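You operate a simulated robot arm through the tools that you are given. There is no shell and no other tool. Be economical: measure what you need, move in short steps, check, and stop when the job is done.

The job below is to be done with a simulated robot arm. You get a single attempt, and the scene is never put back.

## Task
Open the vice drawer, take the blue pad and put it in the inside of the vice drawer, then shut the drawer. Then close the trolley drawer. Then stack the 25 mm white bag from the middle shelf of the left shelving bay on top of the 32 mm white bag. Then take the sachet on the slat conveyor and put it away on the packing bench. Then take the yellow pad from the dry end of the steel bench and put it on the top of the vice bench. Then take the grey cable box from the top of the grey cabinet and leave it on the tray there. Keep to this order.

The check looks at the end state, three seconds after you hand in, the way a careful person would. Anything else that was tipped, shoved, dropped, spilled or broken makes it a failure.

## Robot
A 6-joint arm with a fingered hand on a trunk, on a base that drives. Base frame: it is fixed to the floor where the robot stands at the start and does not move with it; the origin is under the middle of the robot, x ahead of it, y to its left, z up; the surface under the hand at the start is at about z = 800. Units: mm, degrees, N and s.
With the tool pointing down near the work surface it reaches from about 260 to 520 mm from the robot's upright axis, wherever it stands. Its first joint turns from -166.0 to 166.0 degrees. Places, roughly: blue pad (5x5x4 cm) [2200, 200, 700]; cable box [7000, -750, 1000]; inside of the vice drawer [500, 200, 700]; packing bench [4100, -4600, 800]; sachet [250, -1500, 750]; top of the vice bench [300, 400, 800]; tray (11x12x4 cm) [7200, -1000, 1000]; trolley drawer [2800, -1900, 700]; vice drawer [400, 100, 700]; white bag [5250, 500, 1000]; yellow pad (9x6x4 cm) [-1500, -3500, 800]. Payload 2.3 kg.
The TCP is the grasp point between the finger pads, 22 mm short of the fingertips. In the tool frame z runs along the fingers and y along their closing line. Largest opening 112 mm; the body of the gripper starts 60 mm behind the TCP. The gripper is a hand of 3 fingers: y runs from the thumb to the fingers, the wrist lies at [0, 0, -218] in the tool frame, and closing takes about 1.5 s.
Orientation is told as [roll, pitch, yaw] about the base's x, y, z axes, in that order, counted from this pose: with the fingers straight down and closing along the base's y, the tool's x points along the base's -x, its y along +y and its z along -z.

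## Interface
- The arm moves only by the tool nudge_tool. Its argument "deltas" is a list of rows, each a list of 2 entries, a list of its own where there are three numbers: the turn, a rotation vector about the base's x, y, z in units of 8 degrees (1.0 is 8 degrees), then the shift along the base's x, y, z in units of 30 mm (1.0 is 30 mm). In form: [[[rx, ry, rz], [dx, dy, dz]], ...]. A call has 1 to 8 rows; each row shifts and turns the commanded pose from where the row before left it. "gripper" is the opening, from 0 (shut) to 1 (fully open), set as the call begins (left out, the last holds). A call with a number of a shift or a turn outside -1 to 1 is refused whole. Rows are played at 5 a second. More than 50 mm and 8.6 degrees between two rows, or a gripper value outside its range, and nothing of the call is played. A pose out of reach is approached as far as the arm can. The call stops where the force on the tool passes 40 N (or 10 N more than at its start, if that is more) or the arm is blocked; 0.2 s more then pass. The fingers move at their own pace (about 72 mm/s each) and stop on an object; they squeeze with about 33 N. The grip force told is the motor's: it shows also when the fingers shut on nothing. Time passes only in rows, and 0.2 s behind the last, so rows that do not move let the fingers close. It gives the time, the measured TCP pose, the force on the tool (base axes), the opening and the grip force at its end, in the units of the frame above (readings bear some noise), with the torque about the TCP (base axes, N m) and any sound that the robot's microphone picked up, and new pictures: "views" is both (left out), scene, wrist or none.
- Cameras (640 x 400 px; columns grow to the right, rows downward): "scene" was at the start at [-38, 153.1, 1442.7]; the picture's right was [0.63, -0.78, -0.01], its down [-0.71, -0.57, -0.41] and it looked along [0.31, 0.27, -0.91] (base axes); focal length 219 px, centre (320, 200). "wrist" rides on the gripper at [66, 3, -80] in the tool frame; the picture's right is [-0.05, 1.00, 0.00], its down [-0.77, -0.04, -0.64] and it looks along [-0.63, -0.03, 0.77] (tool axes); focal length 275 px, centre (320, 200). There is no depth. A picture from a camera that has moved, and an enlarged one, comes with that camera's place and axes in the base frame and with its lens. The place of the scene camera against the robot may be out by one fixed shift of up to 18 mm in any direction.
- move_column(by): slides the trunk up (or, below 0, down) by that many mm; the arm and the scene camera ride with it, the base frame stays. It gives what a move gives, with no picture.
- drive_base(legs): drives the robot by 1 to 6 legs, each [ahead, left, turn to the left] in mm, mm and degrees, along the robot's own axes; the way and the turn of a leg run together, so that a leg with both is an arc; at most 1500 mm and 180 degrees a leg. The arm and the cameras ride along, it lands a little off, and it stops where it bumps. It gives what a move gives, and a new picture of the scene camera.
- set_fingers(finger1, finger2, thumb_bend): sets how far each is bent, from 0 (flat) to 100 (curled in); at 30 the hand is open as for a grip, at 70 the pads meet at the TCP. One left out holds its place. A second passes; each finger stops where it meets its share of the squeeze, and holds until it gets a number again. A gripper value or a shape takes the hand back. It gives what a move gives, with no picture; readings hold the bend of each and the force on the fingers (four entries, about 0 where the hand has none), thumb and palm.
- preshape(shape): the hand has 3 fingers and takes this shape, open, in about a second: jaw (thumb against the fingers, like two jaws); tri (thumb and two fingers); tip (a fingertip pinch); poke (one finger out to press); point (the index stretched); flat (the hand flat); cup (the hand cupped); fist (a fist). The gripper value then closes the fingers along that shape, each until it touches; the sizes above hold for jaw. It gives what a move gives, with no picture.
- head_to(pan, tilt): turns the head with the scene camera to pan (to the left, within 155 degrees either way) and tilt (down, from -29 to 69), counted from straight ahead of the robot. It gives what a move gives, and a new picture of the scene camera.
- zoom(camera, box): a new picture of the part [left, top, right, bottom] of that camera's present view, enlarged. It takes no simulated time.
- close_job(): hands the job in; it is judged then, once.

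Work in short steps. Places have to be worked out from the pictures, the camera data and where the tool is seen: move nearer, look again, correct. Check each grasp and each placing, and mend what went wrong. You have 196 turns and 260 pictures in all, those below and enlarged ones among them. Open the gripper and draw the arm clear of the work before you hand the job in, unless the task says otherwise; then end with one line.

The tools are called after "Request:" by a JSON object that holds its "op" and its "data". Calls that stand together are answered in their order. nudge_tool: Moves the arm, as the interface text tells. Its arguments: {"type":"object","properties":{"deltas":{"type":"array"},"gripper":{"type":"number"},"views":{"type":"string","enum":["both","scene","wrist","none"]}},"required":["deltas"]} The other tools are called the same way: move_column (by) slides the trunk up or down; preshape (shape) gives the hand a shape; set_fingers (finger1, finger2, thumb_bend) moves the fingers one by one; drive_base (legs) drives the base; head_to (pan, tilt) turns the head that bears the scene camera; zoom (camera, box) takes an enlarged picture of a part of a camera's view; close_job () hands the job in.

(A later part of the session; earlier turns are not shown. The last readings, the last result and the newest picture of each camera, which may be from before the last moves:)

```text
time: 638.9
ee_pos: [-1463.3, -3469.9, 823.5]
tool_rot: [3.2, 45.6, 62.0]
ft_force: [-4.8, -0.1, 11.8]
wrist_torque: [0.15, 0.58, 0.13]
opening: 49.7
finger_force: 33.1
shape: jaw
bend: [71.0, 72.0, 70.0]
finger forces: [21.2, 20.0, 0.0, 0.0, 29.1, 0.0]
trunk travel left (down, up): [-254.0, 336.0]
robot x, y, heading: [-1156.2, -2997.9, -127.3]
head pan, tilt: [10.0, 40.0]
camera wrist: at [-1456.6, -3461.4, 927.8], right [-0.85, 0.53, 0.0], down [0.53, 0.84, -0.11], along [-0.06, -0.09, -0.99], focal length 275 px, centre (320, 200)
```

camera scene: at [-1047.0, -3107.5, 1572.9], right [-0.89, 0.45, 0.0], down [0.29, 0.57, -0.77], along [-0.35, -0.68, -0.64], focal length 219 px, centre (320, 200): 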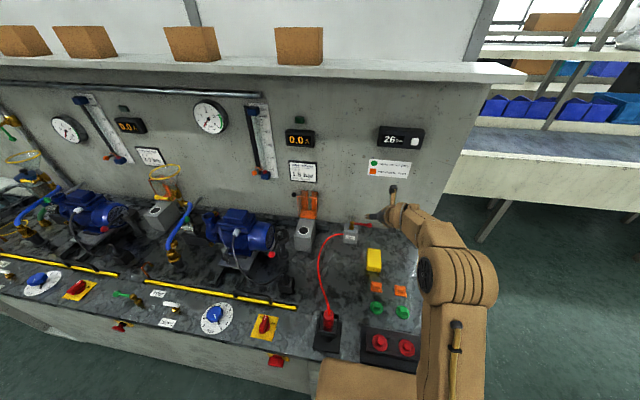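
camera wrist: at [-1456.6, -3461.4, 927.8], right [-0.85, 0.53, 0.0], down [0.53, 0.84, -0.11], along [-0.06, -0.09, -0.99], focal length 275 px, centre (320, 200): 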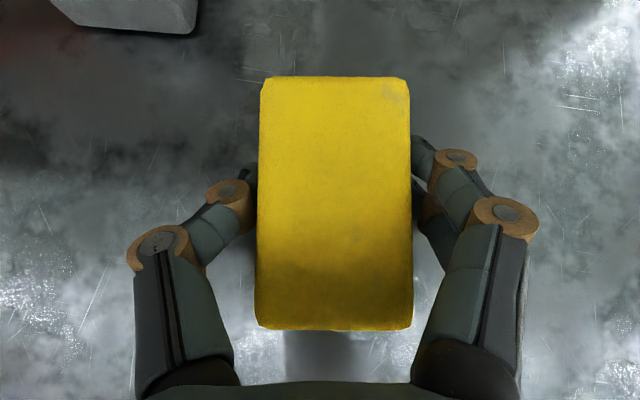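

Firmly gripped. I'll lift with the trunk and check.

Request:
{"op": "move_column", "data": {"by": 230}}

Request:
{"op": "zoom", "data": {"camera": "wrist", "box": [0, 0, 640, 400]}}

```text
time: 641.3
ee_pos: [-1462.6, -3472.0, 1052.8]
tool_rot: [3.1, 45.5, 62.0]
ft_force: [0.8, -0.5, -0.5]
wrist_torque: [0.03, 0.03, 0.01]
opening: 49.3
finger_force: 33.3
shape: jaw
bend: [71.0, 72.0, 70.0]
finger forces: [19.8, 11.4, 0.1, 0.0, 31.2, 0.1]
trunk travel left (down, up): [-484.0, 106.0]
robot x, y, heading: [-1151.3, -2997.5, -126.9]
head pan, tilt: [10.0, 40.0]
```

```text
1.00 times, centred on (320, 200) of wrist (not enlarged: the box is as wide or as high as the picture)
camera zoom: at [-1456.7, -3462.4, 1156.4], right [-0.85, 0.53, 0.0], down [0.53, 0.84, -0.1], along [-0.06, -0.09, -0.99], focal length 275 px, centre (320, 200)
```

zoom: 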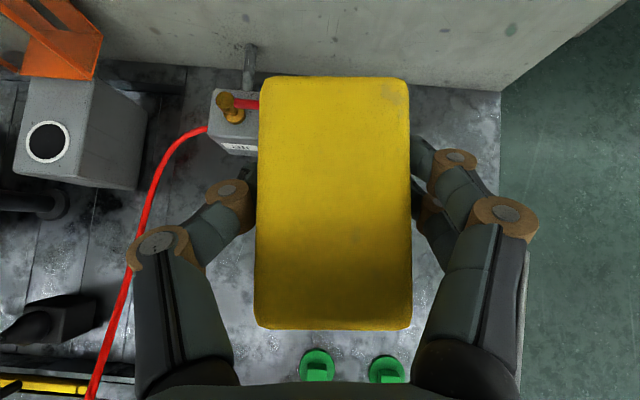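

The yellow pad is held. I'll back out, turn round and take the same route back to the vice bench.

Request:
{"op": "drive_base", "data": {"legs": [[-490, 0, 0], [0, 0, 90], [0, 0, 90], [-130, -1300, 0], [0, -1400, 0], [0, -1400, 0]]}}

Request:
{"op": "head_to", "data": {"pan": -60, "tilt": 30}}

```text
time: 671.2
ee_pos: [2641.1, -4737.9, 1052.7]
tool_rot: [3.1, 45.5, -117.0]
ft_force: [-0.5, -0.2, 0.3]
wrist_torque: [-0.01, -0.02, -0.01]
opening: 49.4
finger_force: 33.0
shape: jaw
bend: [71.0, 72.0, 70.0]
finger forces: [19.3, 11.7, 0.0, 0.0, 31.2, 0.1]
trunk travel left (down, up): [-484.0, 106.0]
robot x, y, heading: [2338.6, -5221.4, 54.0]
head pan, tilt: [10.0, 40.0]
camera scene: at [2227.0, -5102.5, 1584.9], right [0.9, -0.44, 0.0], down [-0.28, -0.58, -0.77], along [0.34, 0.69, -0.64], focal length 219 px, centre (320, 200)
```

scene: 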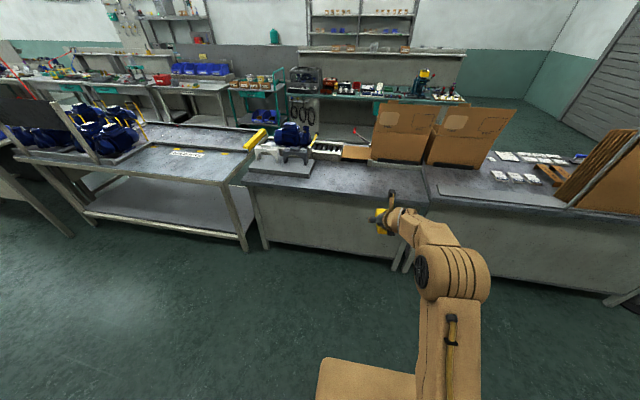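

```text
time: 672.6
ee_pos: [2642.3, -4738.3, 1052.8]
tool_rot: [3.1, 45.4, -117.0]
ft_force: [-1.0, 0.2, -1.2]
wrist_torque: [0.0, 0.03, -0.01]
opening: 49.3
finger_force: 33.7
shape: jaw
bend: [71.0, 72.0, 70.0]
finger forces: [19.3, 11.8, 0.0, 0.0, 31.2, 0.0]
trunk travel left (down, up): [-484.0, 106.0]
robot x, y, heading: [2341.4, -5218.7, 54.2]
head pan, tilt: [-60.0, 30.0]
camera scene: at [2279.6, -5188.1, 1600.2], right [-0.1, -0.99, 0.0], down [-0.5, 0.05, -0.87], along [0.86, -0.09, -0.5], focal length 219 px, centre (320, 200)
```

scene: 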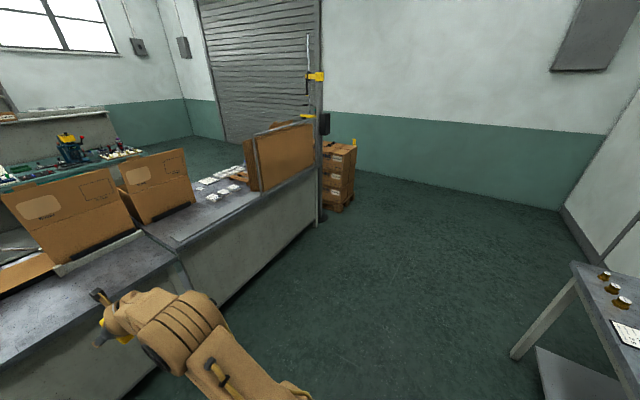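

On track. I'll slide on to the gap, then drive up past the pallet and turn into the front aisle.

Request:
{"op": "drive_base", "data": {"legs": [[0, -1100, -1], [0, -1000, 0], [0, -940, 0], [1150, 0, 0], [1140, 0, 0], [0, 0, 90]]}}

Request:
{"op": "head_to", "data": {"pan": 0, "tilt": 30}}

```text
time: 702.3
ee_pos: [5775.1, -4940.1, 1051.5]
tool_rot: [3.0, 45.4, -30.7]
ft_force: [0.0, 0.2, -0.6]
wrist_torque: [-0.02, 0.03, 0.03]
opening: 49.4
finger_force: 32.9
shape: jaw
bend: [71.0, 72.0, 70.0]
finger forces: [19.3, 11.9, 0.0, 0.0, 31.1, 0.0]
trunk travel left (down, up): [-484.0, 106.0]
robot x, y, heading: [6232.3, -5271.2, 140.3]
head pan, tilt: [-60.0, 30.0]
camera scene: at [6202.9, -5325.5, 1600.2], right [0.99, -0.17, 0.0], down [-0.08, -0.49, -0.87], along [0.15, 0.85, -0.5], focal length 219 px, centre (320, 200)
```

scene: 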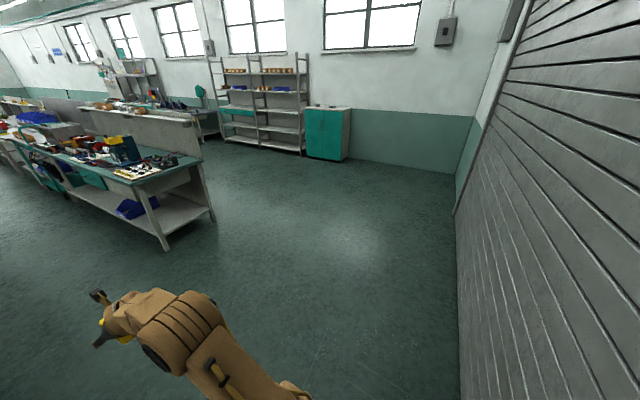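

```text
time: 703.6
ee_pos: [5774.4, -4940.0, 1053.1]
tool_rot: [3.1, 45.4, -30.7]
ft_force: [0.2, -0.5, -0.6]
wrist_torque: [0.0, 0.04, 0.01]
opening: 49.4
finger_force: 32.8
shape: jaw
bend: [71.0, 72.0, 70.0]
finger forces: [19.3, 11.8, 0.0, 0.0, 31.1, 0.1]
trunk travel left (down, up): [-484.0, 106.0]
robot x, y, heading: [6232.2, -5274.3, 140.3]
head pan, tilt: [0.0, 30.0]
camera scene: at [6118.1, -5356.8, 1600.2], right [0.64, 0.77, 0.0], down [0.38, -0.32, -0.87], along [-0.67, 0.55, -0.5], focal length 219 px, centre (320, 200)
```

scene: 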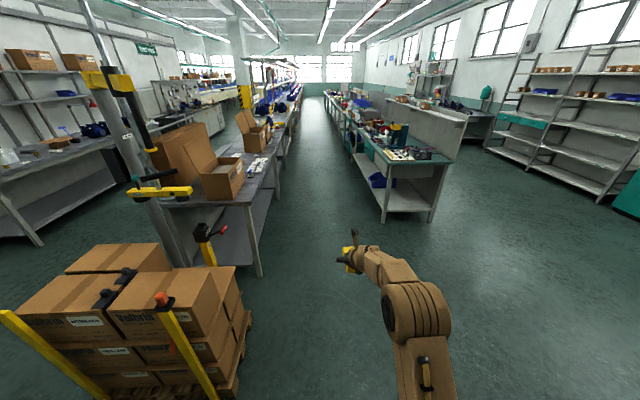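

All clear ahead. I'll drive back along the front aisle to the vice bench.

Request:
{"op": "drive_base", "data": {"legs": [[1400, -20, 2.7], [1400, 0, 0], [1400, 0, 0], [1400, 0, 0]]}}

```text
time: 730.5
ee_pos: [1225.7, -1621.5, 1052.0]
tool_rot: [3.1, 45.5, -26.0]
ft_force: [0.5, -0.1, -0.3]
wrist_torque: [-0.01, 0.0, 0.01]
opening: 49.3
finger_force: 32.9
shape: jaw
bend: [71.0, 72.0, 70.0]
finger forces: [19.3, 11.7, 0.0, 0.1, 31.2, 0.1]
trunk travel left (down, up): [-484.0, 106.0]
robot x, y, heading: [1705.8, -1913.7, 144.9]
head pan, tilt: [0.0, 30.0]
camera scene: at [1600.4, -2007.1, 1600.2], right [0.57, 0.82, 0.0], down [0.41, -0.29, -0.87], along [-0.71, 0.5, -0.5], focal length 219 px, centre (320, 200)
```

scene: 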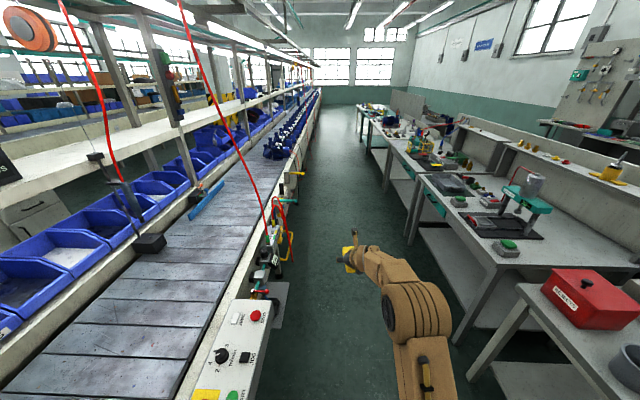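

I'll continue 2.3 m, then turn to face the vice bench.

Request:
{"op": "drive_base", "data": {"legs": [[1200, -40, -1.9], [1180, 0, 0], [0, 0, -90]]}}

Request:
{"op": "head_to", "data": {"pan": 15, "tilt": 45}}

Request:
{"op": "zoom", "data": {"camera": "scene", "box": [180, 80, 480, 270]}}

```text
time: 746.1
ee_pos: [97.2, 21.6, 1053.1]
tool_rot: [3.1, 45.4, -117.1]
ft_force: [-0.1, -0.1, -0.1]
wrist_torque: [-0.01, 0.02, -0.02]
opening: 49.4
finger_force: 32.5
shape: jaw
bend: [71.0, 72.0, 70.0]
finger forces: [19.4, 11.8, 0.0, 0.0, 31.1, 0.1]
trunk travel left (down, up): [-484.0, 106.0]
robot x, y, heading: [-205.3, -454.7, 53.7]
head pan, tilt: [0.0, 30.0]
camera scene: at [-303.5, -343.8, 1600.2], right [0.81, -0.59, 0.0], down [-0.3, -0.4, -0.87], along [0.51, 0.7, -0.5], focal length 219 px, centre (320, 200)
```

scene: 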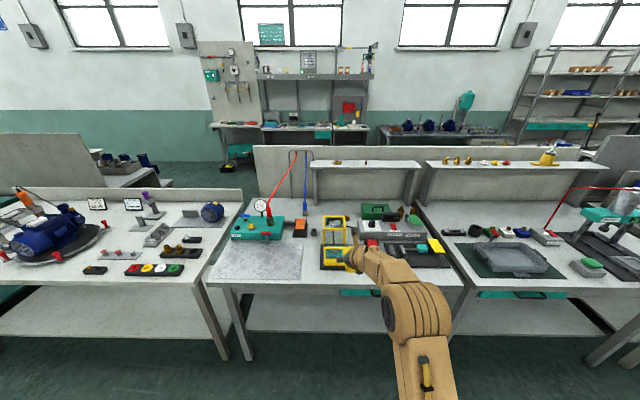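

```text
time: 746.9
ee_pos: [97.2, 22.7, 1052.9]
tool_rot: [3.1, 45.4, -117.2]
ft_force: [-1.3, 1.1, -0.5]
wrist_torque: [0.0, 0.02, 0.0]
opening: 49.3
finger_force: 32.9
shape: jaw
bend: [71.0, 72.0, 70.0]
finger forces: [19.3, 11.8, 0.0, 0.1, 31.0, 0.0]
trunk travel left (down, up): [-484.0, 106.0]
robot x, y, heading: [-207.1, -452.0, 53.8]
head pan, tilt: [15.0, 45.0]
camera scene: at [-327.4, -341.0, 1577.7], right [0.93, -0.36, 0.0], down [-0.26, -0.66, -0.71], along [0.26, 0.66, -0.71], focal length 219 px, centre (320, 200)
```

scene: 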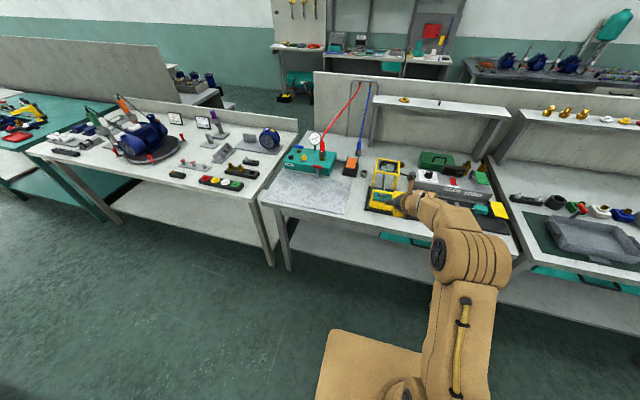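

```text
2.11 times, centred on (330, 175) of scene
camera zoom: at [-327.4, -341.0, 1577.7], right [0.93, -0.36, 0.0], down [-0.26, -0.66, -0.71], along [0.26, 0.66, -0.71], focal length 461 px, centre (299, 253)
```

zoom: 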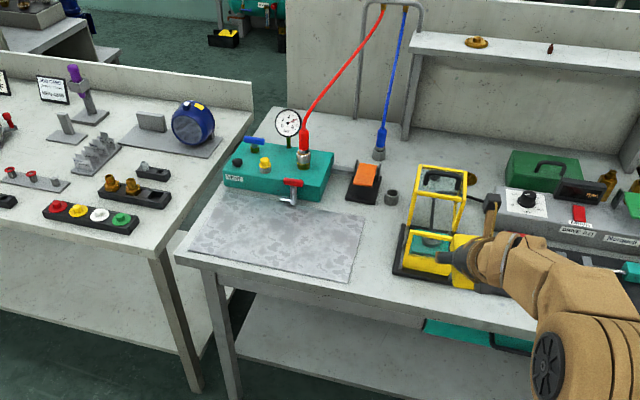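

There is a bare strip of bench top between the mottled mat and the black base plate, about 90 mm wide, centred near (137, 329). I'll approach above it and turn the hand 10° to line up.

Request:
{"op": "drive_base", "data": {"legs": [[230, 150, -0.8]]}}

Request:
{"op": "nudge_tool", "data": {"deltas": [[[0, 0, -0.6], [0, 0, 0]], [[0, 0, -0.6], [0, 0, 0]]], "views": "wrist"}}

```text
time: 748.8
ee_pos: [120.6, 289.6, 1052.5]
tool_rot: [3.0, 45.4, -118.2]
ft_force: [0.1, -0.1, -0.1]
wrist_torque: [0.02, 0.04, 0.01]
opening: 49.2
finger_force: 32.7
shape: jaw
bend: [71.0, 72.0, 70.0]
finger forces: [19.4, 11.9, 0.0, 0.1, 31.2, 0.0]
trunk travel left (down, up): [-484.0, 106.0]
robot x, y, heading: [-187.4, -181.4, 53.2]
head pan, tilt: [15.0, 45.0]
camera scene: at [-310.9, -65.0, 1577.6], right [0.93, -0.38, 0.0], down [-0.27, -0.66, -0.71], along [0.27, 0.65, -0.71], focal length 219 px, centre (320, 200)
```

scene: 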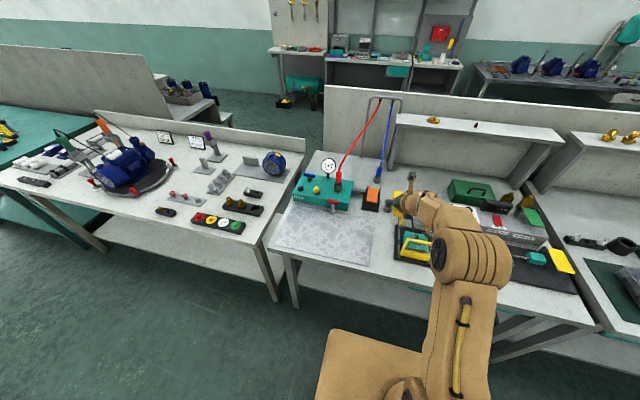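

```text
time: 749.4
ee_pos: [118.8, 289.6, 1053.2]
tool_rot: [3.2, 45.4, -127.8]
ft_force: [-0.2, -0.1, -0.4]
wrist_torque: [0.02, -0.01, -0.02]
opening: 49.1
finger_force: 33.2
shape: jaw
bend: [71.0, 72.0, 70.0]
finger forces: [19.4, 11.8, 0.0, 0.0, 31.2, 0.0]
trunk travel left (down, up): [-484.0, 106.0]
robot x, y, heading: [-191.9, -181.9, 53.0]
head pan, tilt: [15.0, 45.0]
camera wrist: at [111.7, 282.1, 1156.2], right [0.74, -0.67, 0.01], down [-0.66, -0.74, -0.11], along [0.07, 0.07, -0.99], focal length 275 px, centre (320, 200)
```

wrist: 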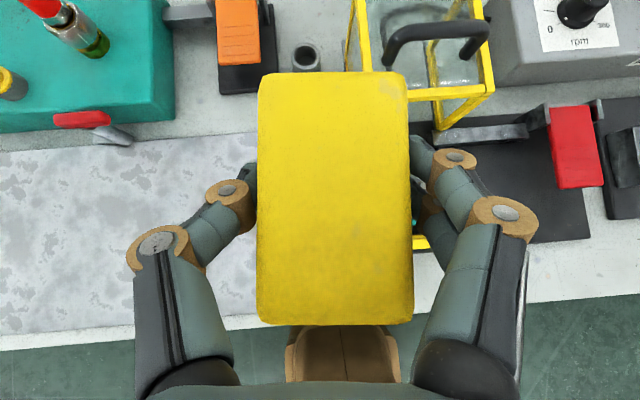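

Scene and wrist views agree on positions. The cage guard is close, so I'll place the pad at the front of the bare strip, near (74, 242): back 64 mm, and 5° of yaw correction.

Request:
{"op": "drive_base", "data": {"legs": [[-64, 6, 0]]}}

Request:
{"op": "nudge_tool", "data": {"deltas": [[[0, 0, 0.6], [0, 0, 0]]], "views": "none"}}

Request:
{"op": "move_column", "data": {"by": -150}}

Request:
{"op": "head_to", "data": {"pan": 25, "tilt": 60}}

Request:
{"op": "zoom", "data": {"camera": "wrist", "box": [0, 0, 640, 400]}}

```text
time: 750.4
ee_pos: [73.3, 241.1, 1052.3]
tool_rot: [3.1, 45.4, -127.8]
ft_force: [-0.1, -0.4, 0.0]
wrist_torque: [0.01, 0.0, 0.01]
opening: 49.4
finger_force: 32.8
shape: jaw
bend: [71.0, 72.0, 70.0]
finger forces: [19.3, 11.9, 0.0, 0.1, 31.2, 0.1]
trunk travel left (down, up): [-484.0, 106.0]
robot x, y, heading: [-235.3, -230.5, 52.9]
head pan, tilt: [15.0, 45.0]
camera scene: at [-355.9, -114.9, 1577.6], right [0.93, -0.38, 0.0], down [-0.27, -0.65, -0.71], along [0.27, 0.66, -0.71], focal length 219 px, centre (320, 200)
```

scene: 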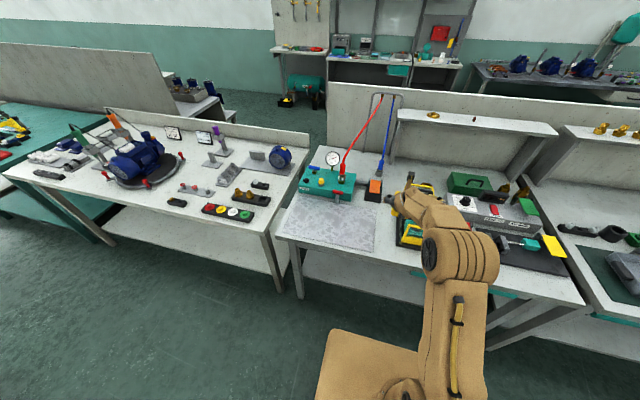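

```text
time: 750.8
ee_pos: [75.0, 242.5, 1052.6]
tool_rot: [3.0, 45.4, -122.9]
ft_force: [0.4, -0.3, -0.1]
wrist_torque: [0.05, 0.0, -0.03]
opening: 49.1
finger_force: 33.0
shape: jaw
bend: [71.0, 72.0, 70.0]
finger forces: [19.1, 11.9, 0.0, 0.0, 31.2, 0.0]
trunk travel left (down, up): [-484.0, 106.0]
robot x, y, heading: [-237.7, -229.7, 53.2]
head pan, tilt: [15.0, 45.0]
```

```text
time: 752.5
ee_pos: [75.7, 241.5, 902.7]
tool_rot: [3.0, 45.4, -123.0]
ft_force: [-1.3, 0.3, -0.7]
wrist_torque: [-0.02, 0.01, -0.01]
opening: 49.1
finger_force: 33.7
shape: jaw
bend: [71.0, 72.0, 70.0]
finger forces: [19.2, 11.9, 0.1, 0.0, 31.2, 0.0]
trunk travel left (down, up): [-334.0, 256.0]
robot x, y, heading: [-236.8, -231.5, 52.8]
head pan, tilt: [15.0, 45.0]
```

```text
time: 753.3
ee_pos: [76.1, 241.7, 903.2]
tool_rot: [3.1, 45.4, -123.0]
ft_force: [0.6, 0.7, -0.7]
wrist_torque: [-0.03, 0.0, -0.01]
opening: 49.1
finger_force: 32.9
shape: jaw
bend: [71.0, 72.0, 70.0]
finger forces: [19.2, 11.9, 0.0, 0.0, 31.2, 0.1]
trunk travel left (down, up): [-334.0, 256.0]
robot x, y, heading: [-234.3, -230.6, 52.8]
head pan, tilt: [25.0, 60.0]
camera scene: at [-371.4, -123.9, 1408.2], right [0.98, -0.21, 0.0], down [-0.18, -0.85, -0.5], along [0.11, 0.49, -0.87], focal length 219 px, centre (320, 200)
```

scene: 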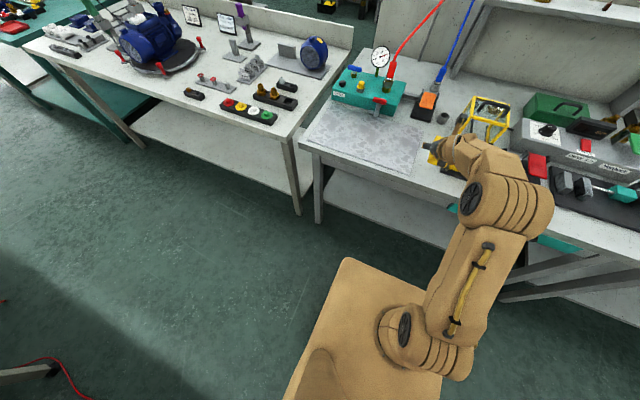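

```text
1.00 times, centred on (320, 200) of wrist (not enlarged: the box is as wide or as high as the picture)
camera zoom: at [68.8, 233.3, 1006.1], right [0.8, -0.6, 0.0], down [-0.6, -0.79, -0.1], along [0.07, 0.08, -0.99], focal length 275 px, centre (320, 200)
```

zoom: 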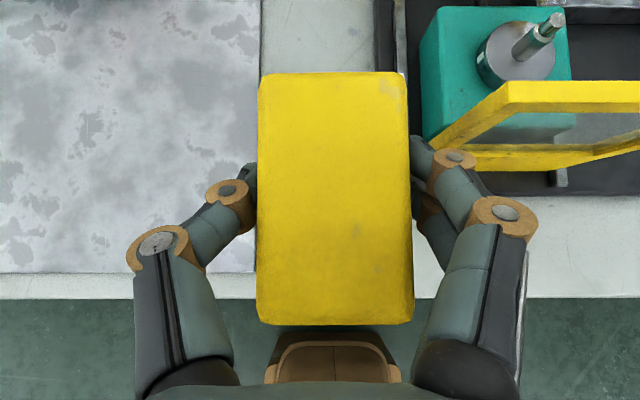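

The view is clear: mat edge 45 mm to the left, base plate 55 mm to the right of the grasp point, and the bench edge behind. I'll shift 8 mm left, away from the yellow flap, and lower.

Request:
{"op": "nudge_tool", "data": {"deltas": [[[0, 0, 0], [-0.21, 0.16, 0]], [[0, 0, 0], [0, 0, -0.8]], [[0, 0, 0], [0, 0, -0.8]], [[0, 0, 0], [0, 0, -0.5]]], "views": "wrist"}}

```text
time: 754.3
ee_pos: [70.4, 250.1, 839.0]
tool_rot: [3.0, 45.0, -123.0]
ft_force: [-0.8, -0.4, 0.4]
wrist_torque: [0.0, 0.01, 0.0]
opening: 49.1
finger_force: 32.9
shape: jaw
bend: [71.0, 72.0, 70.0]
finger forces: [19.3, 11.7, 0.0, 0.0, 30.9, 0.0]
trunk travel left (down, up): [-334.0, 256.0]
robot x, y, heading: [-236.2, -231.5, 52.8]
head pan, tilt: [25.0, 60.0]
camera wrist: at [64.5, 240.7, 943.5], right [0.8, -0.6, 0.0], down [-0.6, -0.79, -0.1], along [0.06, 0.08, -1.0], focal length 275 px, centre (320, 200)
```

wrist: 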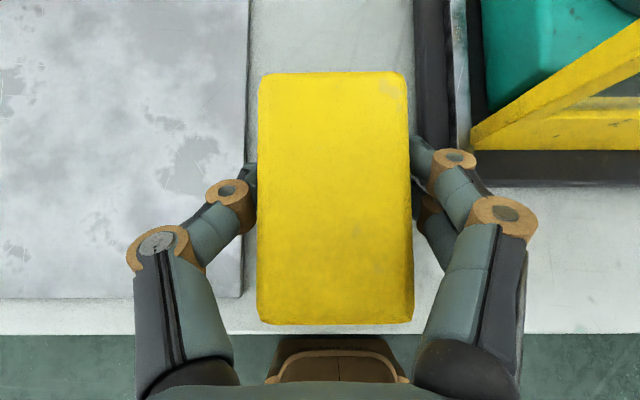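

Clearances look good. I'll go down to contact in small steps.

Request:
{"op": "nudge_tool", "data": {"deltas": [[[0, 0, 0], [0, 0, -0.2]], [[0, 0, 0], [0, 0, -0.15]], [[0, 0, 0], [0, 0, -0.12]], [[0, 0, 0], [0, 0, -0.1]]], "views": "none"}}

```text
time: 755.3
ee_pos: [75.7, 255.3, 828.6]
tool_rot: [3.1, 45.0, -123.1]
ft_force: [-0.9, 0.7, -0.1]
wrist_torque: [0.01, -0.01, -0.03]
opening: 48.9
finger_force: 32.8
shape: jaw
bend: [71.0, 72.0, 70.0]
finger forces: [19.3, 11.7, 0.1, 0.0, 30.9, 0.0]
out of reach, approached as far as the arm can: row 1, 3
trunk travel left (down, up): [-334.0, 256.0]
robot x, y, heading: [-234.1, -230.1, 52.9]
head pan, tilt: [25.0, 60.0]
```

The arm drifts at this reach, so I'll finish lowering with the column.

Request:
{"op": "move_column", "data": {"by": -5}}

Request:
{"op": "move_column", "data": {"by": -3}}

Request:
{"op": "zoom", "data": {"camera": "wrist", "box": [0, 0, 640, 400]}}

```text
time: 755.9
ee_pos: [74.6, 256.1, 824.3]
tool_rot: [3.2, 45.1, -123.0]
ft_force: [0.1, -0.3, 1.7]
wrist_torque: [-0.05, -0.11, -0.01]
opening: 49.2
finger_force: 33.3
shape: jaw
bend: [71.0, 72.0, 70.0]
finger forces: [19.2, 14.2, 0.1, 0.0, 30.8, 0.1]
trunk travel left (down, up): [-329.0, 261.0]
robot x, y, heading: [-233.3, -228.1, 52.7]
head pan, tilt: [25.0, 60.0]
```

```text
time: 756.4
ee_pos: [75.1, 255.3, 824.2]
tool_rot: [3.0, 45.4, -123.0]
ft_force: [4.6, 5.7, 20.3]
wrist_torque: [-0.22, -0.87, 0.3]
opening: 49.0
finger_force: 32.4
shape: jaw
bend: [71.0, 72.0, 70.0]
finger forces: [19.5, 32.5, 0.0, 0.0, 30.5, 0.0]
trunk travel left (down, up): [-326.0, 264.0]
robot x, y, heading: [-238.2, -230.0, 52.8]
head pan, tilt: [25.0, 60.0]
```

```text
1.00 times, centred on (320, 200) of wrist (not enlarged: the box is as wide or as high as the picture)
camera zoom: at [67.5, 246.9, 927.8], right [0.8, -0.6, 0.01], down [-0.6, -0.79, -0.1], along [0.07, 0.08, -0.99], focal length 275 px, centre (320, 200)
```

zoom: 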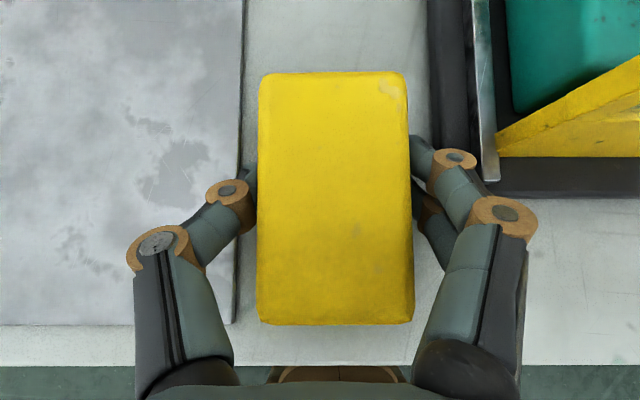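

The pad is on the bench top. I'll open just enough (58 mm) and raise the trunk.

Request:
{"op": "nudge_tool", "data": {"deltas": [[[0, 0, 0], [0, 0, 0.05]], [[0, 0, 0], [0, 0, 0]], [[0, 0, 0], [0, 0, 0]]], "gripper": 0.53, "views": "none"}}

Request:
{"op": "move_column", "data": {"by": 120}}

Request:
{"op": "zoom", "data": {"camera": "wrist", "box": [0, 0, 640, 400]}}

```text
time: 757.2
ee_pos: [73.9, 253.9, 824.0]
tool_rot: [3.0, 45.2, -123.0]
ft_force: [3.7, 2.0, 15.3]
wrist_torque: [-0.18, -0.56, 0.1]
opening: 55.5
finger_force: 0.0
shape: jaw
bend: [72.0, 74.0, 71.0]
finger forces: [0.1, 14.9, 0.0, 0.0, 2.4, 0.0]
trunk travel left (down, up): [-326.0, 264.0]
robot x, y, heading: [-233.5, -229.4, 52.8]
head pan, tilt: [25.0, 60.0]
```

```text
time: 758.7
ee_pos: [74.2, 256.2, 942.3]
tool_rot: [3.0, 45.1, -123.1]
ft_force: [-0.6, -0.3, 0.8]
wrist_torque: [0.01, 0.01, 0.02]
opening: 59.1
finger_force: 0.0
shape: jaw
bend: [72.0, 72.0, 70.0]
finger forces: [0.0, 0.0, 0.0, 0.1, 0.0, 0.0]
trunk travel left (down, up): [-446.0, 144.0]
robot x, y, heading: [-232.9, -230.3, 52.9]
head pan, tilt: [25.0, 60.0]
```

```text
1.00 times, centred on (320, 200) of wrist (not enlarged: the box is as wide or as high as the picture)
camera zoom: at [67.7, 247.4, 1046.3], right [0.8, -0.6, 0.0], down [-0.6, -0.79, -0.1], along [0.06, 0.08, -1.0], focal length 275 px, centre (320, 200)
```

zoom: 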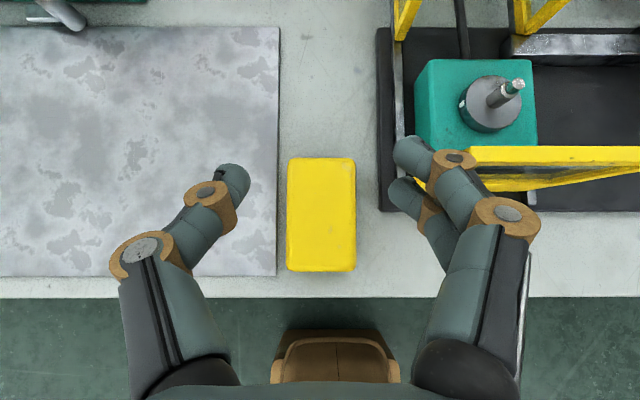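

The yellow pad lies on the vice bench top. Last is the cable box: I'll back off and drive round to the cabinet.

Request:
{"op": "drive_base", "data": {"legs": [[-140, 0, 0], [0, 0, -90], [1400, 0, 0], [1400, 0, 0], [1400, 0, 0]]}}

Request:
{"op": "drive_base", "data": {"legs": [[1300, 0, 0], [1250, 0, 0], [0, 0, 90], [1300, 0, 0]]}}

```text
time: 783.6
ee_pos: [3581.7, -3097.2, 942.1]
tool_rot: [3.1, 45.0, 148.7]
ft_force: [0.7, -0.3, -0.7]
wrist_torque: [0.0, 0.01, 0.02]
opening: 58.8
finger_force: 0.0
shape: jaw
bend: [72.0, 72.0, 70.0]
finger forces: [0.0, 0.1, 0.0, 0.1, 0.0, 0.0]
trunk travel left (down, up): [-446.0, 144.0]
robot x, y, heading: [3088.2, -2802.8, -35.6]
head pan, tilt: [25.0, 60.0]
camera scene: at [3184.0, -2661.3, 1520.1], right [-0.18, -0.98, 0.0], down [-0.85, 0.16, -0.5], along [0.49, -0.09, -0.87], focal length 219 px, centre (320, 200)
```

scene: 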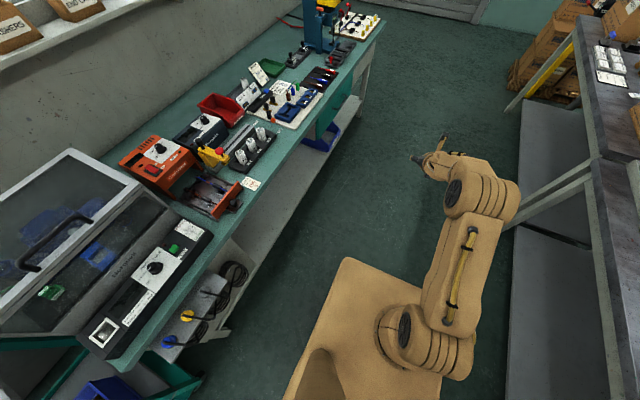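

```text
time: 805.9
ee_pos: [6252.3, -2783.6, 942.3]
tool_rot: [3.0, 45.0, -122.9]
ft_force: [-0.1, -0.6, 1.1]
wrist_torque: [0.0, 0.04, 0.01]
opening: 58.7
finger_force: 0.1
shape: jaw
bend: [72.0, 72.0, 70.0]
finger forces: [0.0, 0.0, 0.0, 0.1, 0.1, 0.1]
trunk travel left (down, up): [-446.0, 144.0]
robot x, y, heading: [5941.9, -3270.0, 52.9]
head pan, tilt: [25.0, 60.0]
camera scene: at [5806.9, -3163.0, 1520.1], right [0.98, -0.21, 0.0], down [-0.18, -0.85, -0.5], along [0.1, 0.49, -0.87], focal length 219 px, centre (320, 200)
```

scene: 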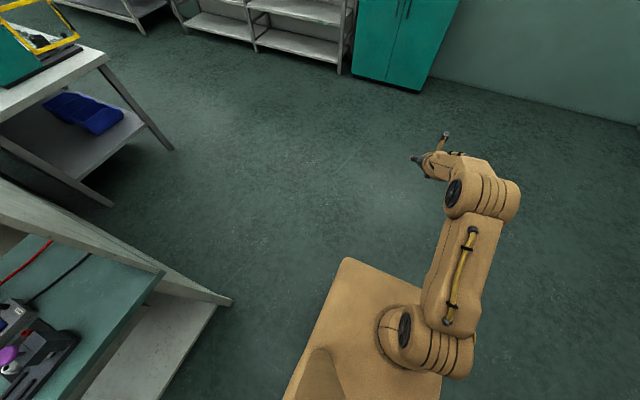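

The cabinet is ahead to the left. I'll approach to about 1 m and look at its top.

Request:
{"op": "drive_base", "data": {"legs": [[1300, 400, 0], [200, 80, 0]]}}

Request:
{"op": "move_column", "data": {"by": 140}}

Request:
{"op": "head_to", "data": {"pan": 5, "tilt": 35}}

Request:
{"op": "zoom", "data": {"camera": "scene", "box": [220, 130, 420, 260]}}

```text
time: 814.0
ee_pos: [6753.7, -1268.3, 942.1]
tool_rot: [3.1, 45.0, -121.7]
ft_force: [0.0, 0.8, 0.5]
wrist_torque: [0.04, -0.01, 0.04]
opening: 58.7
finger_force: 0.1
shape: jaw
bend: [72.0, 72.0, 70.0]
finger forces: [0.1, 0.0, 0.1, 0.0, 0.1, 0.0]
trunk travel left (down, up): [-446.0, 144.0]
robot x, y, heading: [6454.6, -1762.4, 54.1]
head pan, tilt: [25.0, 60.0]
camera scene: at [6316.5, -1657.7, 1520.1], right [0.98, -0.19, 0.0], down [-0.16, -0.85, -0.5], along [0.09, 0.49, -0.87], focal length 219 px, centre (320, 200)
```

scene: 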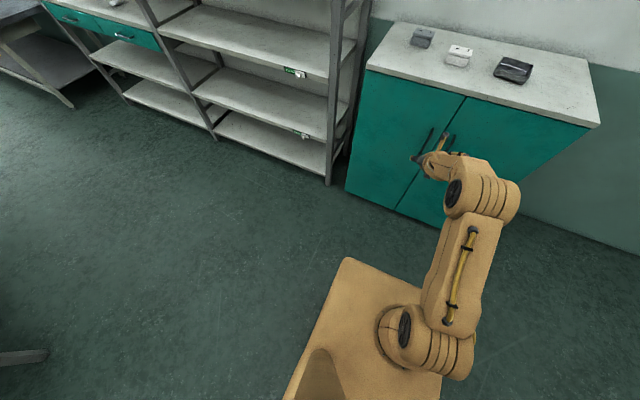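

```text
time: 815.7
ee_pos: [6754.1, -1269.1, 1081.5]
tool_rot: [3.1, 45.1, -121.8]
ft_force: [0.1, -0.2, 0.1]
wrist_torque: [0.03, 0.01, 0.02]
opening: 59.0
finger_force: 0.0
shape: jaw
bend: [72.0, 72.0, 70.0]
finger forces: [0.1, 0.1, 0.1, 0.1, 0.0, 0.0]
trunk travel left (down, up): [-586.0, 4.0]
robot x, y, heading: [6455.2, -1760.3, 54.1]
head pan, tilt: [25.0, 60.0]
```

```text
time: 816.6
ee_pos: [6753.5, -1268.7, 1082.2]
tool_rot: [3.1, 45.1, -121.7]
ft_force: [0.1, -0.1, -0.1]
wrist_torque: [0.01, 0.0, -0.01]
opening: 58.9
finger_force: 0.0
shape: jaw
bend: [72.0, 72.0, 70.0]
finger forces: [0.0, 0.0, 0.0, 0.0, 0.1, 0.1]
trunk travel left (down, up): [-586.0, 4.0]
robot x, y, heading: [6456.4, -1764.0, 54.2]
head pan, tilt: [5.0, 35.0]
camera scene: at [6348.8, -1648.5, 1694.4], right [0.86, -0.51, 0.0], down [-0.29, -0.49, -0.82], along [0.42, 0.7, -0.57], focal length 219 px, centre (320, 200)
```

scene: 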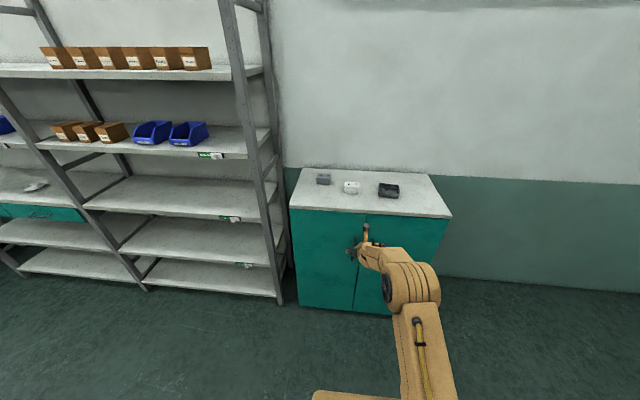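

```text
3.08 times, centred on (320, 195) of scene
camera zoom: at [6348.8, -1648.5, 1694.4], right [0.86, -0.51, 0.0], down [-0.29, -0.49, -0.82], along [0.42, 0.7, -0.57], focal length 673 px, centre (320, 215)
```

zoom: 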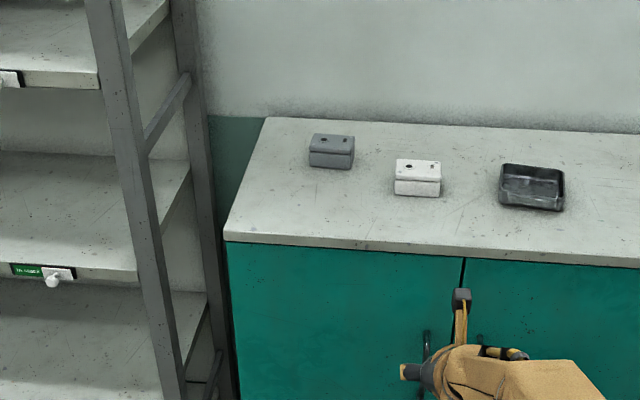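

The grey box is on the left, the tray on the right. I estimate the box at (6980, -632, 1020) and the tray at (7240, -938). I'll raise the hand a little and approach over the grey box.

Request:
{"op": "nudge_tool", "data": {"deltas": [[[0, 0, 0], [0, 0, 1]], [[0, 0, 0], [0, 0, 1]], [[0, 0, 0], [0, 0, 0.5]]], "gripper": 1, "views": "none"}}

Request:
{"op": "drive_base", "data": {"legs": [[540, 200, -1]]}}

Request:
{"op": "zoom", "data": {"camera": "wrist", "box": [0, 0, 640, 400]}}

```text
time: 817.4
ee_pos: [6753.2, -1270.1, 1157.9]
tool_rot: [3.0, 45.0, -121.7]
ft_force: [-1.3, 0.9, 0.7]
wrist_torque: [-0.01, 0.0, 0.01]
opening: 111.8
finger_force: 0.0
shape: jaw
bend: [30.0, 30.0, 30.0]
finger forces: [0.0, 0.1, 0.0, 0.0, 0.0, 0.0]
trunk travel left (down, up): [-586.0, 4.0]
robot x, y, heading: [6455.4, -1762.1, 54.3]
head pan, tilt: [5.0, 35.0]
```

```text
time: 820.7
ee_pos: [6909.1, -711.6, 1159.3]
tool_rot: [3.0, 45.0, -121.6]
ft_force: [-0.3, 0.1, -0.2]
wrist_torque: [0.02, -0.02, -0.01]
opening: 112.1
finger_force: 0.1
shape: jaw
bend: [30.0, 30.0, 30.0]
finger forces: [0.0, 0.0, 0.0, 0.0, 0.0, 0.0]
trunk travel left (down, up): [-586.0, 4.0]
robot x, y, heading: [6617.1, -1201.6, 54.1]
head pan, tilt: [5.0, 35.0]
camera scene: at [6506.7, -1091.7, 1694.4], right [0.86, -0.51, 0.0], down [-0.29, -0.49, -0.82], along [0.42, 0.7, -0.57], focal length 219 px, centre (320, 200)
```

scene: 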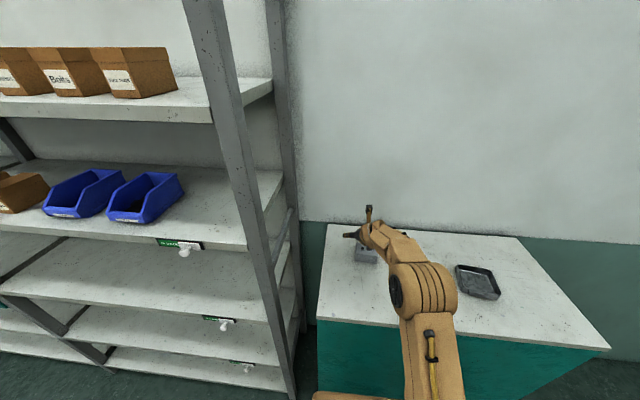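

```text
1.00 times, centred on (320, 200) of wrist (not enlarged: the box is as wide or as high as the picture)
camera zoom: at [6903.7, -720.2, 1261.9], right [0.81, -0.58, 0.0], down [-0.58, -0.81, -0.1], along [0.06, 0.08, -1.0], focal length 275 px, centre (320, 200)
```

zoom: 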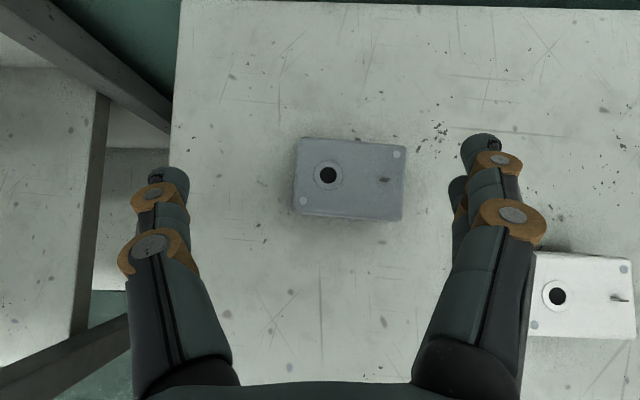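

The box is about 87 × 62 mm. To fit it in the tray with the fingers, I should grip its short side, so I'll point the hand down and turn it 90°.

Request:
{"op": "nudge_tool", "data": {"deltas": [[[-0.8, 0.6, 0], [0, 0, 0]], [[-0.8, 0.6, 0], [0, 0, 0]], [[-0.8, 0.6, 0], [0, 0, 0]], [[-0.8, 0.6, 0], [0, 0, 0]], [[-0.8, 0.6, 0], [0, 0, 0]], [[-0.5, 0.37, 0], [0, 0, 0]]], "views": "none"}}

Request:
{"op": "nudge_tool", "data": {"deltas": [[[0, 0, 1], [0, 0, 0]], [[0, 0, 1], [0, 0, 0]], [[0, 0, 1], [0, 0, 0]], [[0, 0, 1], [0, 0, 0]], [[0, 0, 1], [0, 0, 0]], [[0, 0, 1], [0, 0, 0]], [[0, 0, 1], [0, 0, 0]], [[0, 0, 1], [0, 0, 0]]], "views": "wrist"}}

```text
time: 822.1
ee_pos: [6864.8, -769.9, 1139.2]
tool_rot: [-0.3, 5.1, -122.8]
ft_force: [0.2, -0.1, 0.5]
wrist_torque: [0.01, -0.02, 0.0]
opening: 111.7
finger_force: 0.0
shape: jaw
bend: [30.0, 30.0, 30.0]
finger forces: [0.0, 0.1, 0.0, 0.1, 0.0, 0.1]
out of reach, approached as far as the arm can: row 3, 4, 5, 6
trunk travel left (down, up): [-586.0, 4.0]
robot x, y, heading: [6619.0, -1203.8, 54.3]
head pan, tilt: [5.0, 35.0]
```

```text
time: 823.9
ee_pos: [6856.3, -772.8, 1135.6]
tool_rot: [-0.2, 5.2, -58.7]
ft_force: [-0.9, 0.5, -0.4]
wrist_torque: [0.02, 0.02, 0.0]
opening: 111.9
finger_force: 0.0
shape: jaw
bend: [30.0, 30.0, 30.0]
finger forces: [0.0, 0.0, 0.0, 0.0, 0.1, 0.0]
out of reach, approached as far as the arm can: row 6, 8
trunk travel left (down, up): [-586.0, 4.0]
robot x, y, heading: [6609.5, -1207.5, 54.2]
head pan, tilt: [5.0, 35.0]
camera wrist: at [6828.9, -721.9, 1222.5], right [0.88, 0.48, -0.01], down [0.4, -0.72, 0.56], along [0.26, -0.5, -0.83], focal length 275 px, centre (320, 200)
```

wrist: 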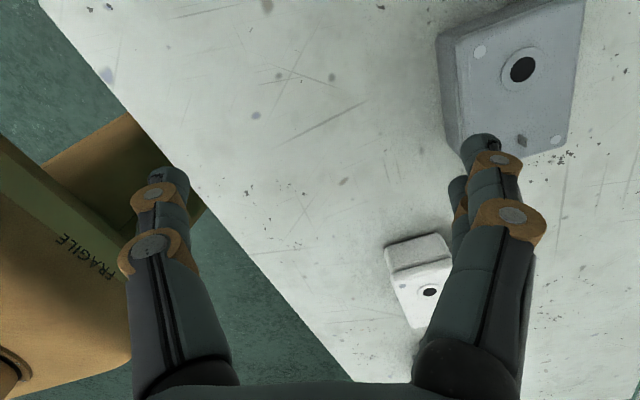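

Triangulating from the wrist views puts the box's top centre at (6945, -699, 1045). I'll finish the yaw, level the hand, and move the base 113 mm forward and 25 mm right.

Request:
{"op": "nudge_tool", "data": {"deltas": [[[-0.3, -0.17, 1], [0, 0, 0.3]], [[-0.25, -0.17, 1], [0, 0, 0]]], "views": "none"}}

Request:
{"op": "drive_base", "data": {"legs": [[113, -25, -1]]}}

Request:
{"op": "zoom", "data": {"camera": "wrist", "box": [0, 0, 640, 400]}}

```text
time: 824.5
ee_pos: [6842.3, -781.2, 1139.9]
tool_rot: [-0.9, 0.1, -42.9]
ft_force: [0.7, -0.2, 0.1]
wrist_torque: [0.01, -0.01, 0.01]
opening: 112.1
finger_force: 0.1
shape: jaw
bend: [30.0, 30.0, 30.0]
finger forces: [0.0, 0.0, 0.1, 0.0, 0.1, 0.0]
out of reach, approached as far as the arm can: row 1, 2
trunk travel left (down, up): [-586.0, 4.0]
robot x, y, heading: [6612.5, -1204.9, 54.3]
head pan, tilt: [5.0, 35.0]
```

```text
time: 825.7
ee_pos: [6937.4, -708.3, 1138.6]
tool_rot: [-0.8, 0.2, -44.1]
ft_force: [-0.4, -0.1, -0.2]
wrist_torque: [-0.01, 0.01, 0.03]
opening: 112.1
finger_force: 0.2
shape: jaw
bend: [30.0, 30.0, 30.0]
finger forces: [0.0, 0.0, 0.0, 0.1, 0.0, 0.0]
trunk travel left (down, up): [-586.0, 4.0]
robot x, y, heading: [6702.5, -1129.9, 53.3]
head pan, tilt: [5.0, 35.0]
camera scene: at [6596.1, -1013.1, 1694.4], right [0.85, -0.53, 0.0], down [-0.3, -0.49, -0.82], along [0.43, 0.7, -0.57], focal length 219 px, centre (320, 200)
```

scene: 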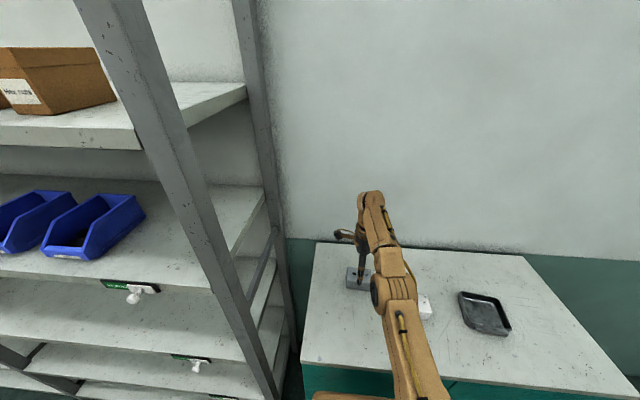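

```text
1.00 times, centred on (320, 200) of wrist (not enlarged: the box is as wide or as high as the picture)
camera zoom: at [6893.4, -659.7, 1220.1], right [0.73, 0.69, -0.01], down [0.54, -0.56, 0.63], along [0.43, -0.47, -0.77], focal length 275 px, centre (320, 200)
```

zoom: 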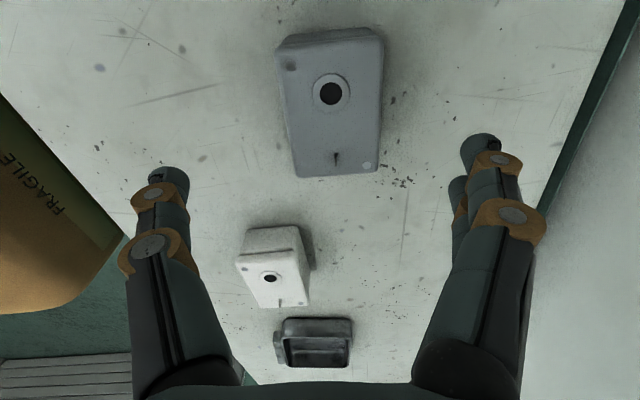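

The view shows the box, white box and tray in a row. The grey box is 9 mm off along the closing line; I'll correct, turn 4°, and descend.

Request:
{"op": "nudge_tool", "data": {"deltas": [[[0, 0, 0.5], [0.33, 0.1, -0.5]], [[0, 0, 0], [0, 0, -0.8]], [[0, 0, 0], [0, 0, -0.8]]], "gripper": 0.9, "views": "wrist"}}

```text
time: 826.5
ee_pos: [6947.0, -701.0, 1076.9]
tool_rot: [-0.9, 0.1, -40.0]
ft_force: [-0.3, -1.0, -0.3]
wrist_torque: [0.04, -0.02, -0.01]
opening: 100.9
finger_force: 0.0
shape: jaw
bend: [48.0, 48.0, 44.0]
finger forces: [0.1, 0.0, 0.1, 0.0, 0.0, 0.0]
out of reach, approached as far as the arm can: row 1, 3
trunk travel left (down, up): [-586.0, 4.0]
robot x, y, heading: [6700.2, -1127.3, 53.1]
head pan, tilt: [5.0, 35.0]
camera wrist: at [6900.5, -657.0, 1157.6], right [0.68, 0.74, -0.02], down [0.57, -0.52, 0.63], along [0.46, -0.44, -0.77], focal length 275 px, centre (320, 200)
```

wrist: 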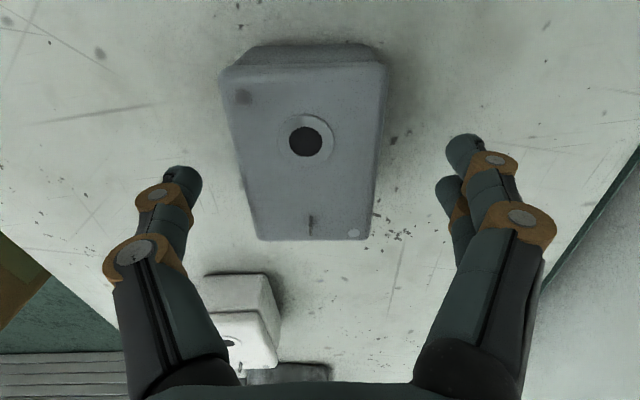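

Nearly centred. I'll lower with the column to about z = 1030 and look.

Request:
{"op": "move_column", "data": {"by": -44}}

Request:
{"op": "zoom", "data": {"camera": "wrist", "box": [0, 0, 640, 400]}}

```text
time: 827.3
ee_pos: [6947.5, -704.6, 1039.7]
tool_rot: [0.0, 0.3, -39.9]
ft_force: [-3.3, -3.4, 21.8]
wrist_torque: [0.61, -0.53, 0.02]
opening: 99.9
finger_force: 0.1
shape: jaw
bend: [49.0, 50.0, 43.0]
finger forces: [7.8, 9.9, 0.1, 0.1, 4.1, 0.0]
trunk travel left (down, up): [-542.0, 48.0]
robot x, y, heading: [6699.4, -1126.8, 53.4]
head pan, tilt: [5.0, 35.0]
stopped: the force on the tool passed its limit at 49 N (the readings are from after the stop); the commanded pose is now the measured one
```

```text
1.00 times, centred on (320, 200) of wrist (not enlarged: the box is as wide or as high as the picture)
camera zoom: at [6898.9, -659.3, 1121.1], right [0.68, 0.74, 0.0], down [0.57, -0.53, 0.63], along [0.47, -0.43, -0.78], focal length 275 px, centre (320, 200)
```

zoom: 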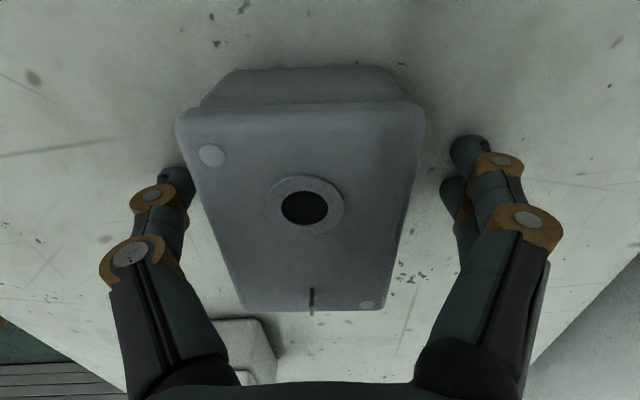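

The fingertips touched the cabinet top (z ≈ 1017). I'll raise 2 mm and close.

Request:
{"op": "move_column", "data": {"by": 3}}

Request:
{"op": "nudge_tool", "data": {"deltas": [[[0, 0, 0], [0, 0, 0]], [[0, 0, 0], [0, 0, 0]], [[0, 0, 0], [0, 0, 0]], [[0, 0, 0], [0, 0, 0]], [[0, 0, 0], [0, 0, 0]], [[0, 0, 0], [0, 0, 0]]], "gripper": 0, "views": "wrist"}}

```text
time: 827.8
ee_pos: [6947.6, -703.4, 1041.1]
tool_rot: [-0.1, 0.4, -39.8]
ft_force: [-1.2, -2.9, 12.5]
wrist_torque: [0.49, -0.4, -0.01]
opening: 100.5
finger_force: 0.1
shape: jaw
bend: [49.0, 49.0, 43.0]
finger forces: [5.2, 6.5, 0.1, 0.0, 0.5, 0.0]
trunk travel left (down, up): [-545.0, 45.0]
robot x, y, heading: [6698.4, -1126.9, 53.5]
head pan, tilt: [5.0, 35.0]
```

```text
time: 829.2
ee_pos: [6947.1, -702.2, 1040.7]
tool_rot: [-0.2, 0.2, -40.0]
ft_force: [6.9, 8.2, 39.0]
wrist_torque: [1.13, -1.03, 0.07]
opening: 50.4
finger_force: 33.2
shape: jaw
bend: [73.0, 73.0, 72.0]
finger forces: [30.9, 31.5, 0.0, 0.1, 29.9, 0.0]
trunk travel left (down, up): [-545.0, 45.0]
robot x, y, heading: [6700.5, -1128.8, 53.6]
head pan, tilt: [5.0, 35.0]
camera wrist: at [6899.7, -658.6, 1122.6], right [0.68, 0.74, 0.0], down [0.57, -0.52, 0.63], along [0.46, -0.43, -0.78], focal length 275 px, centre (320, 200)
```

wrist: 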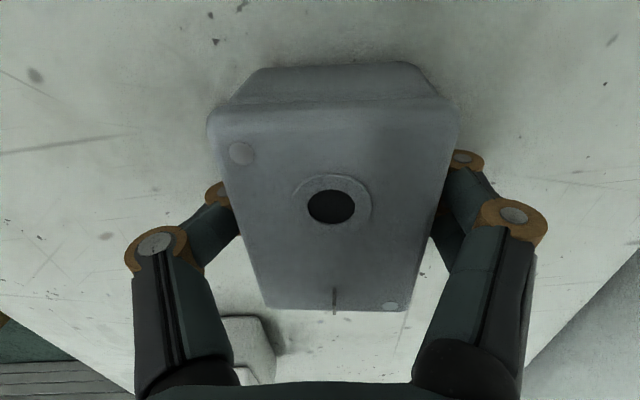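

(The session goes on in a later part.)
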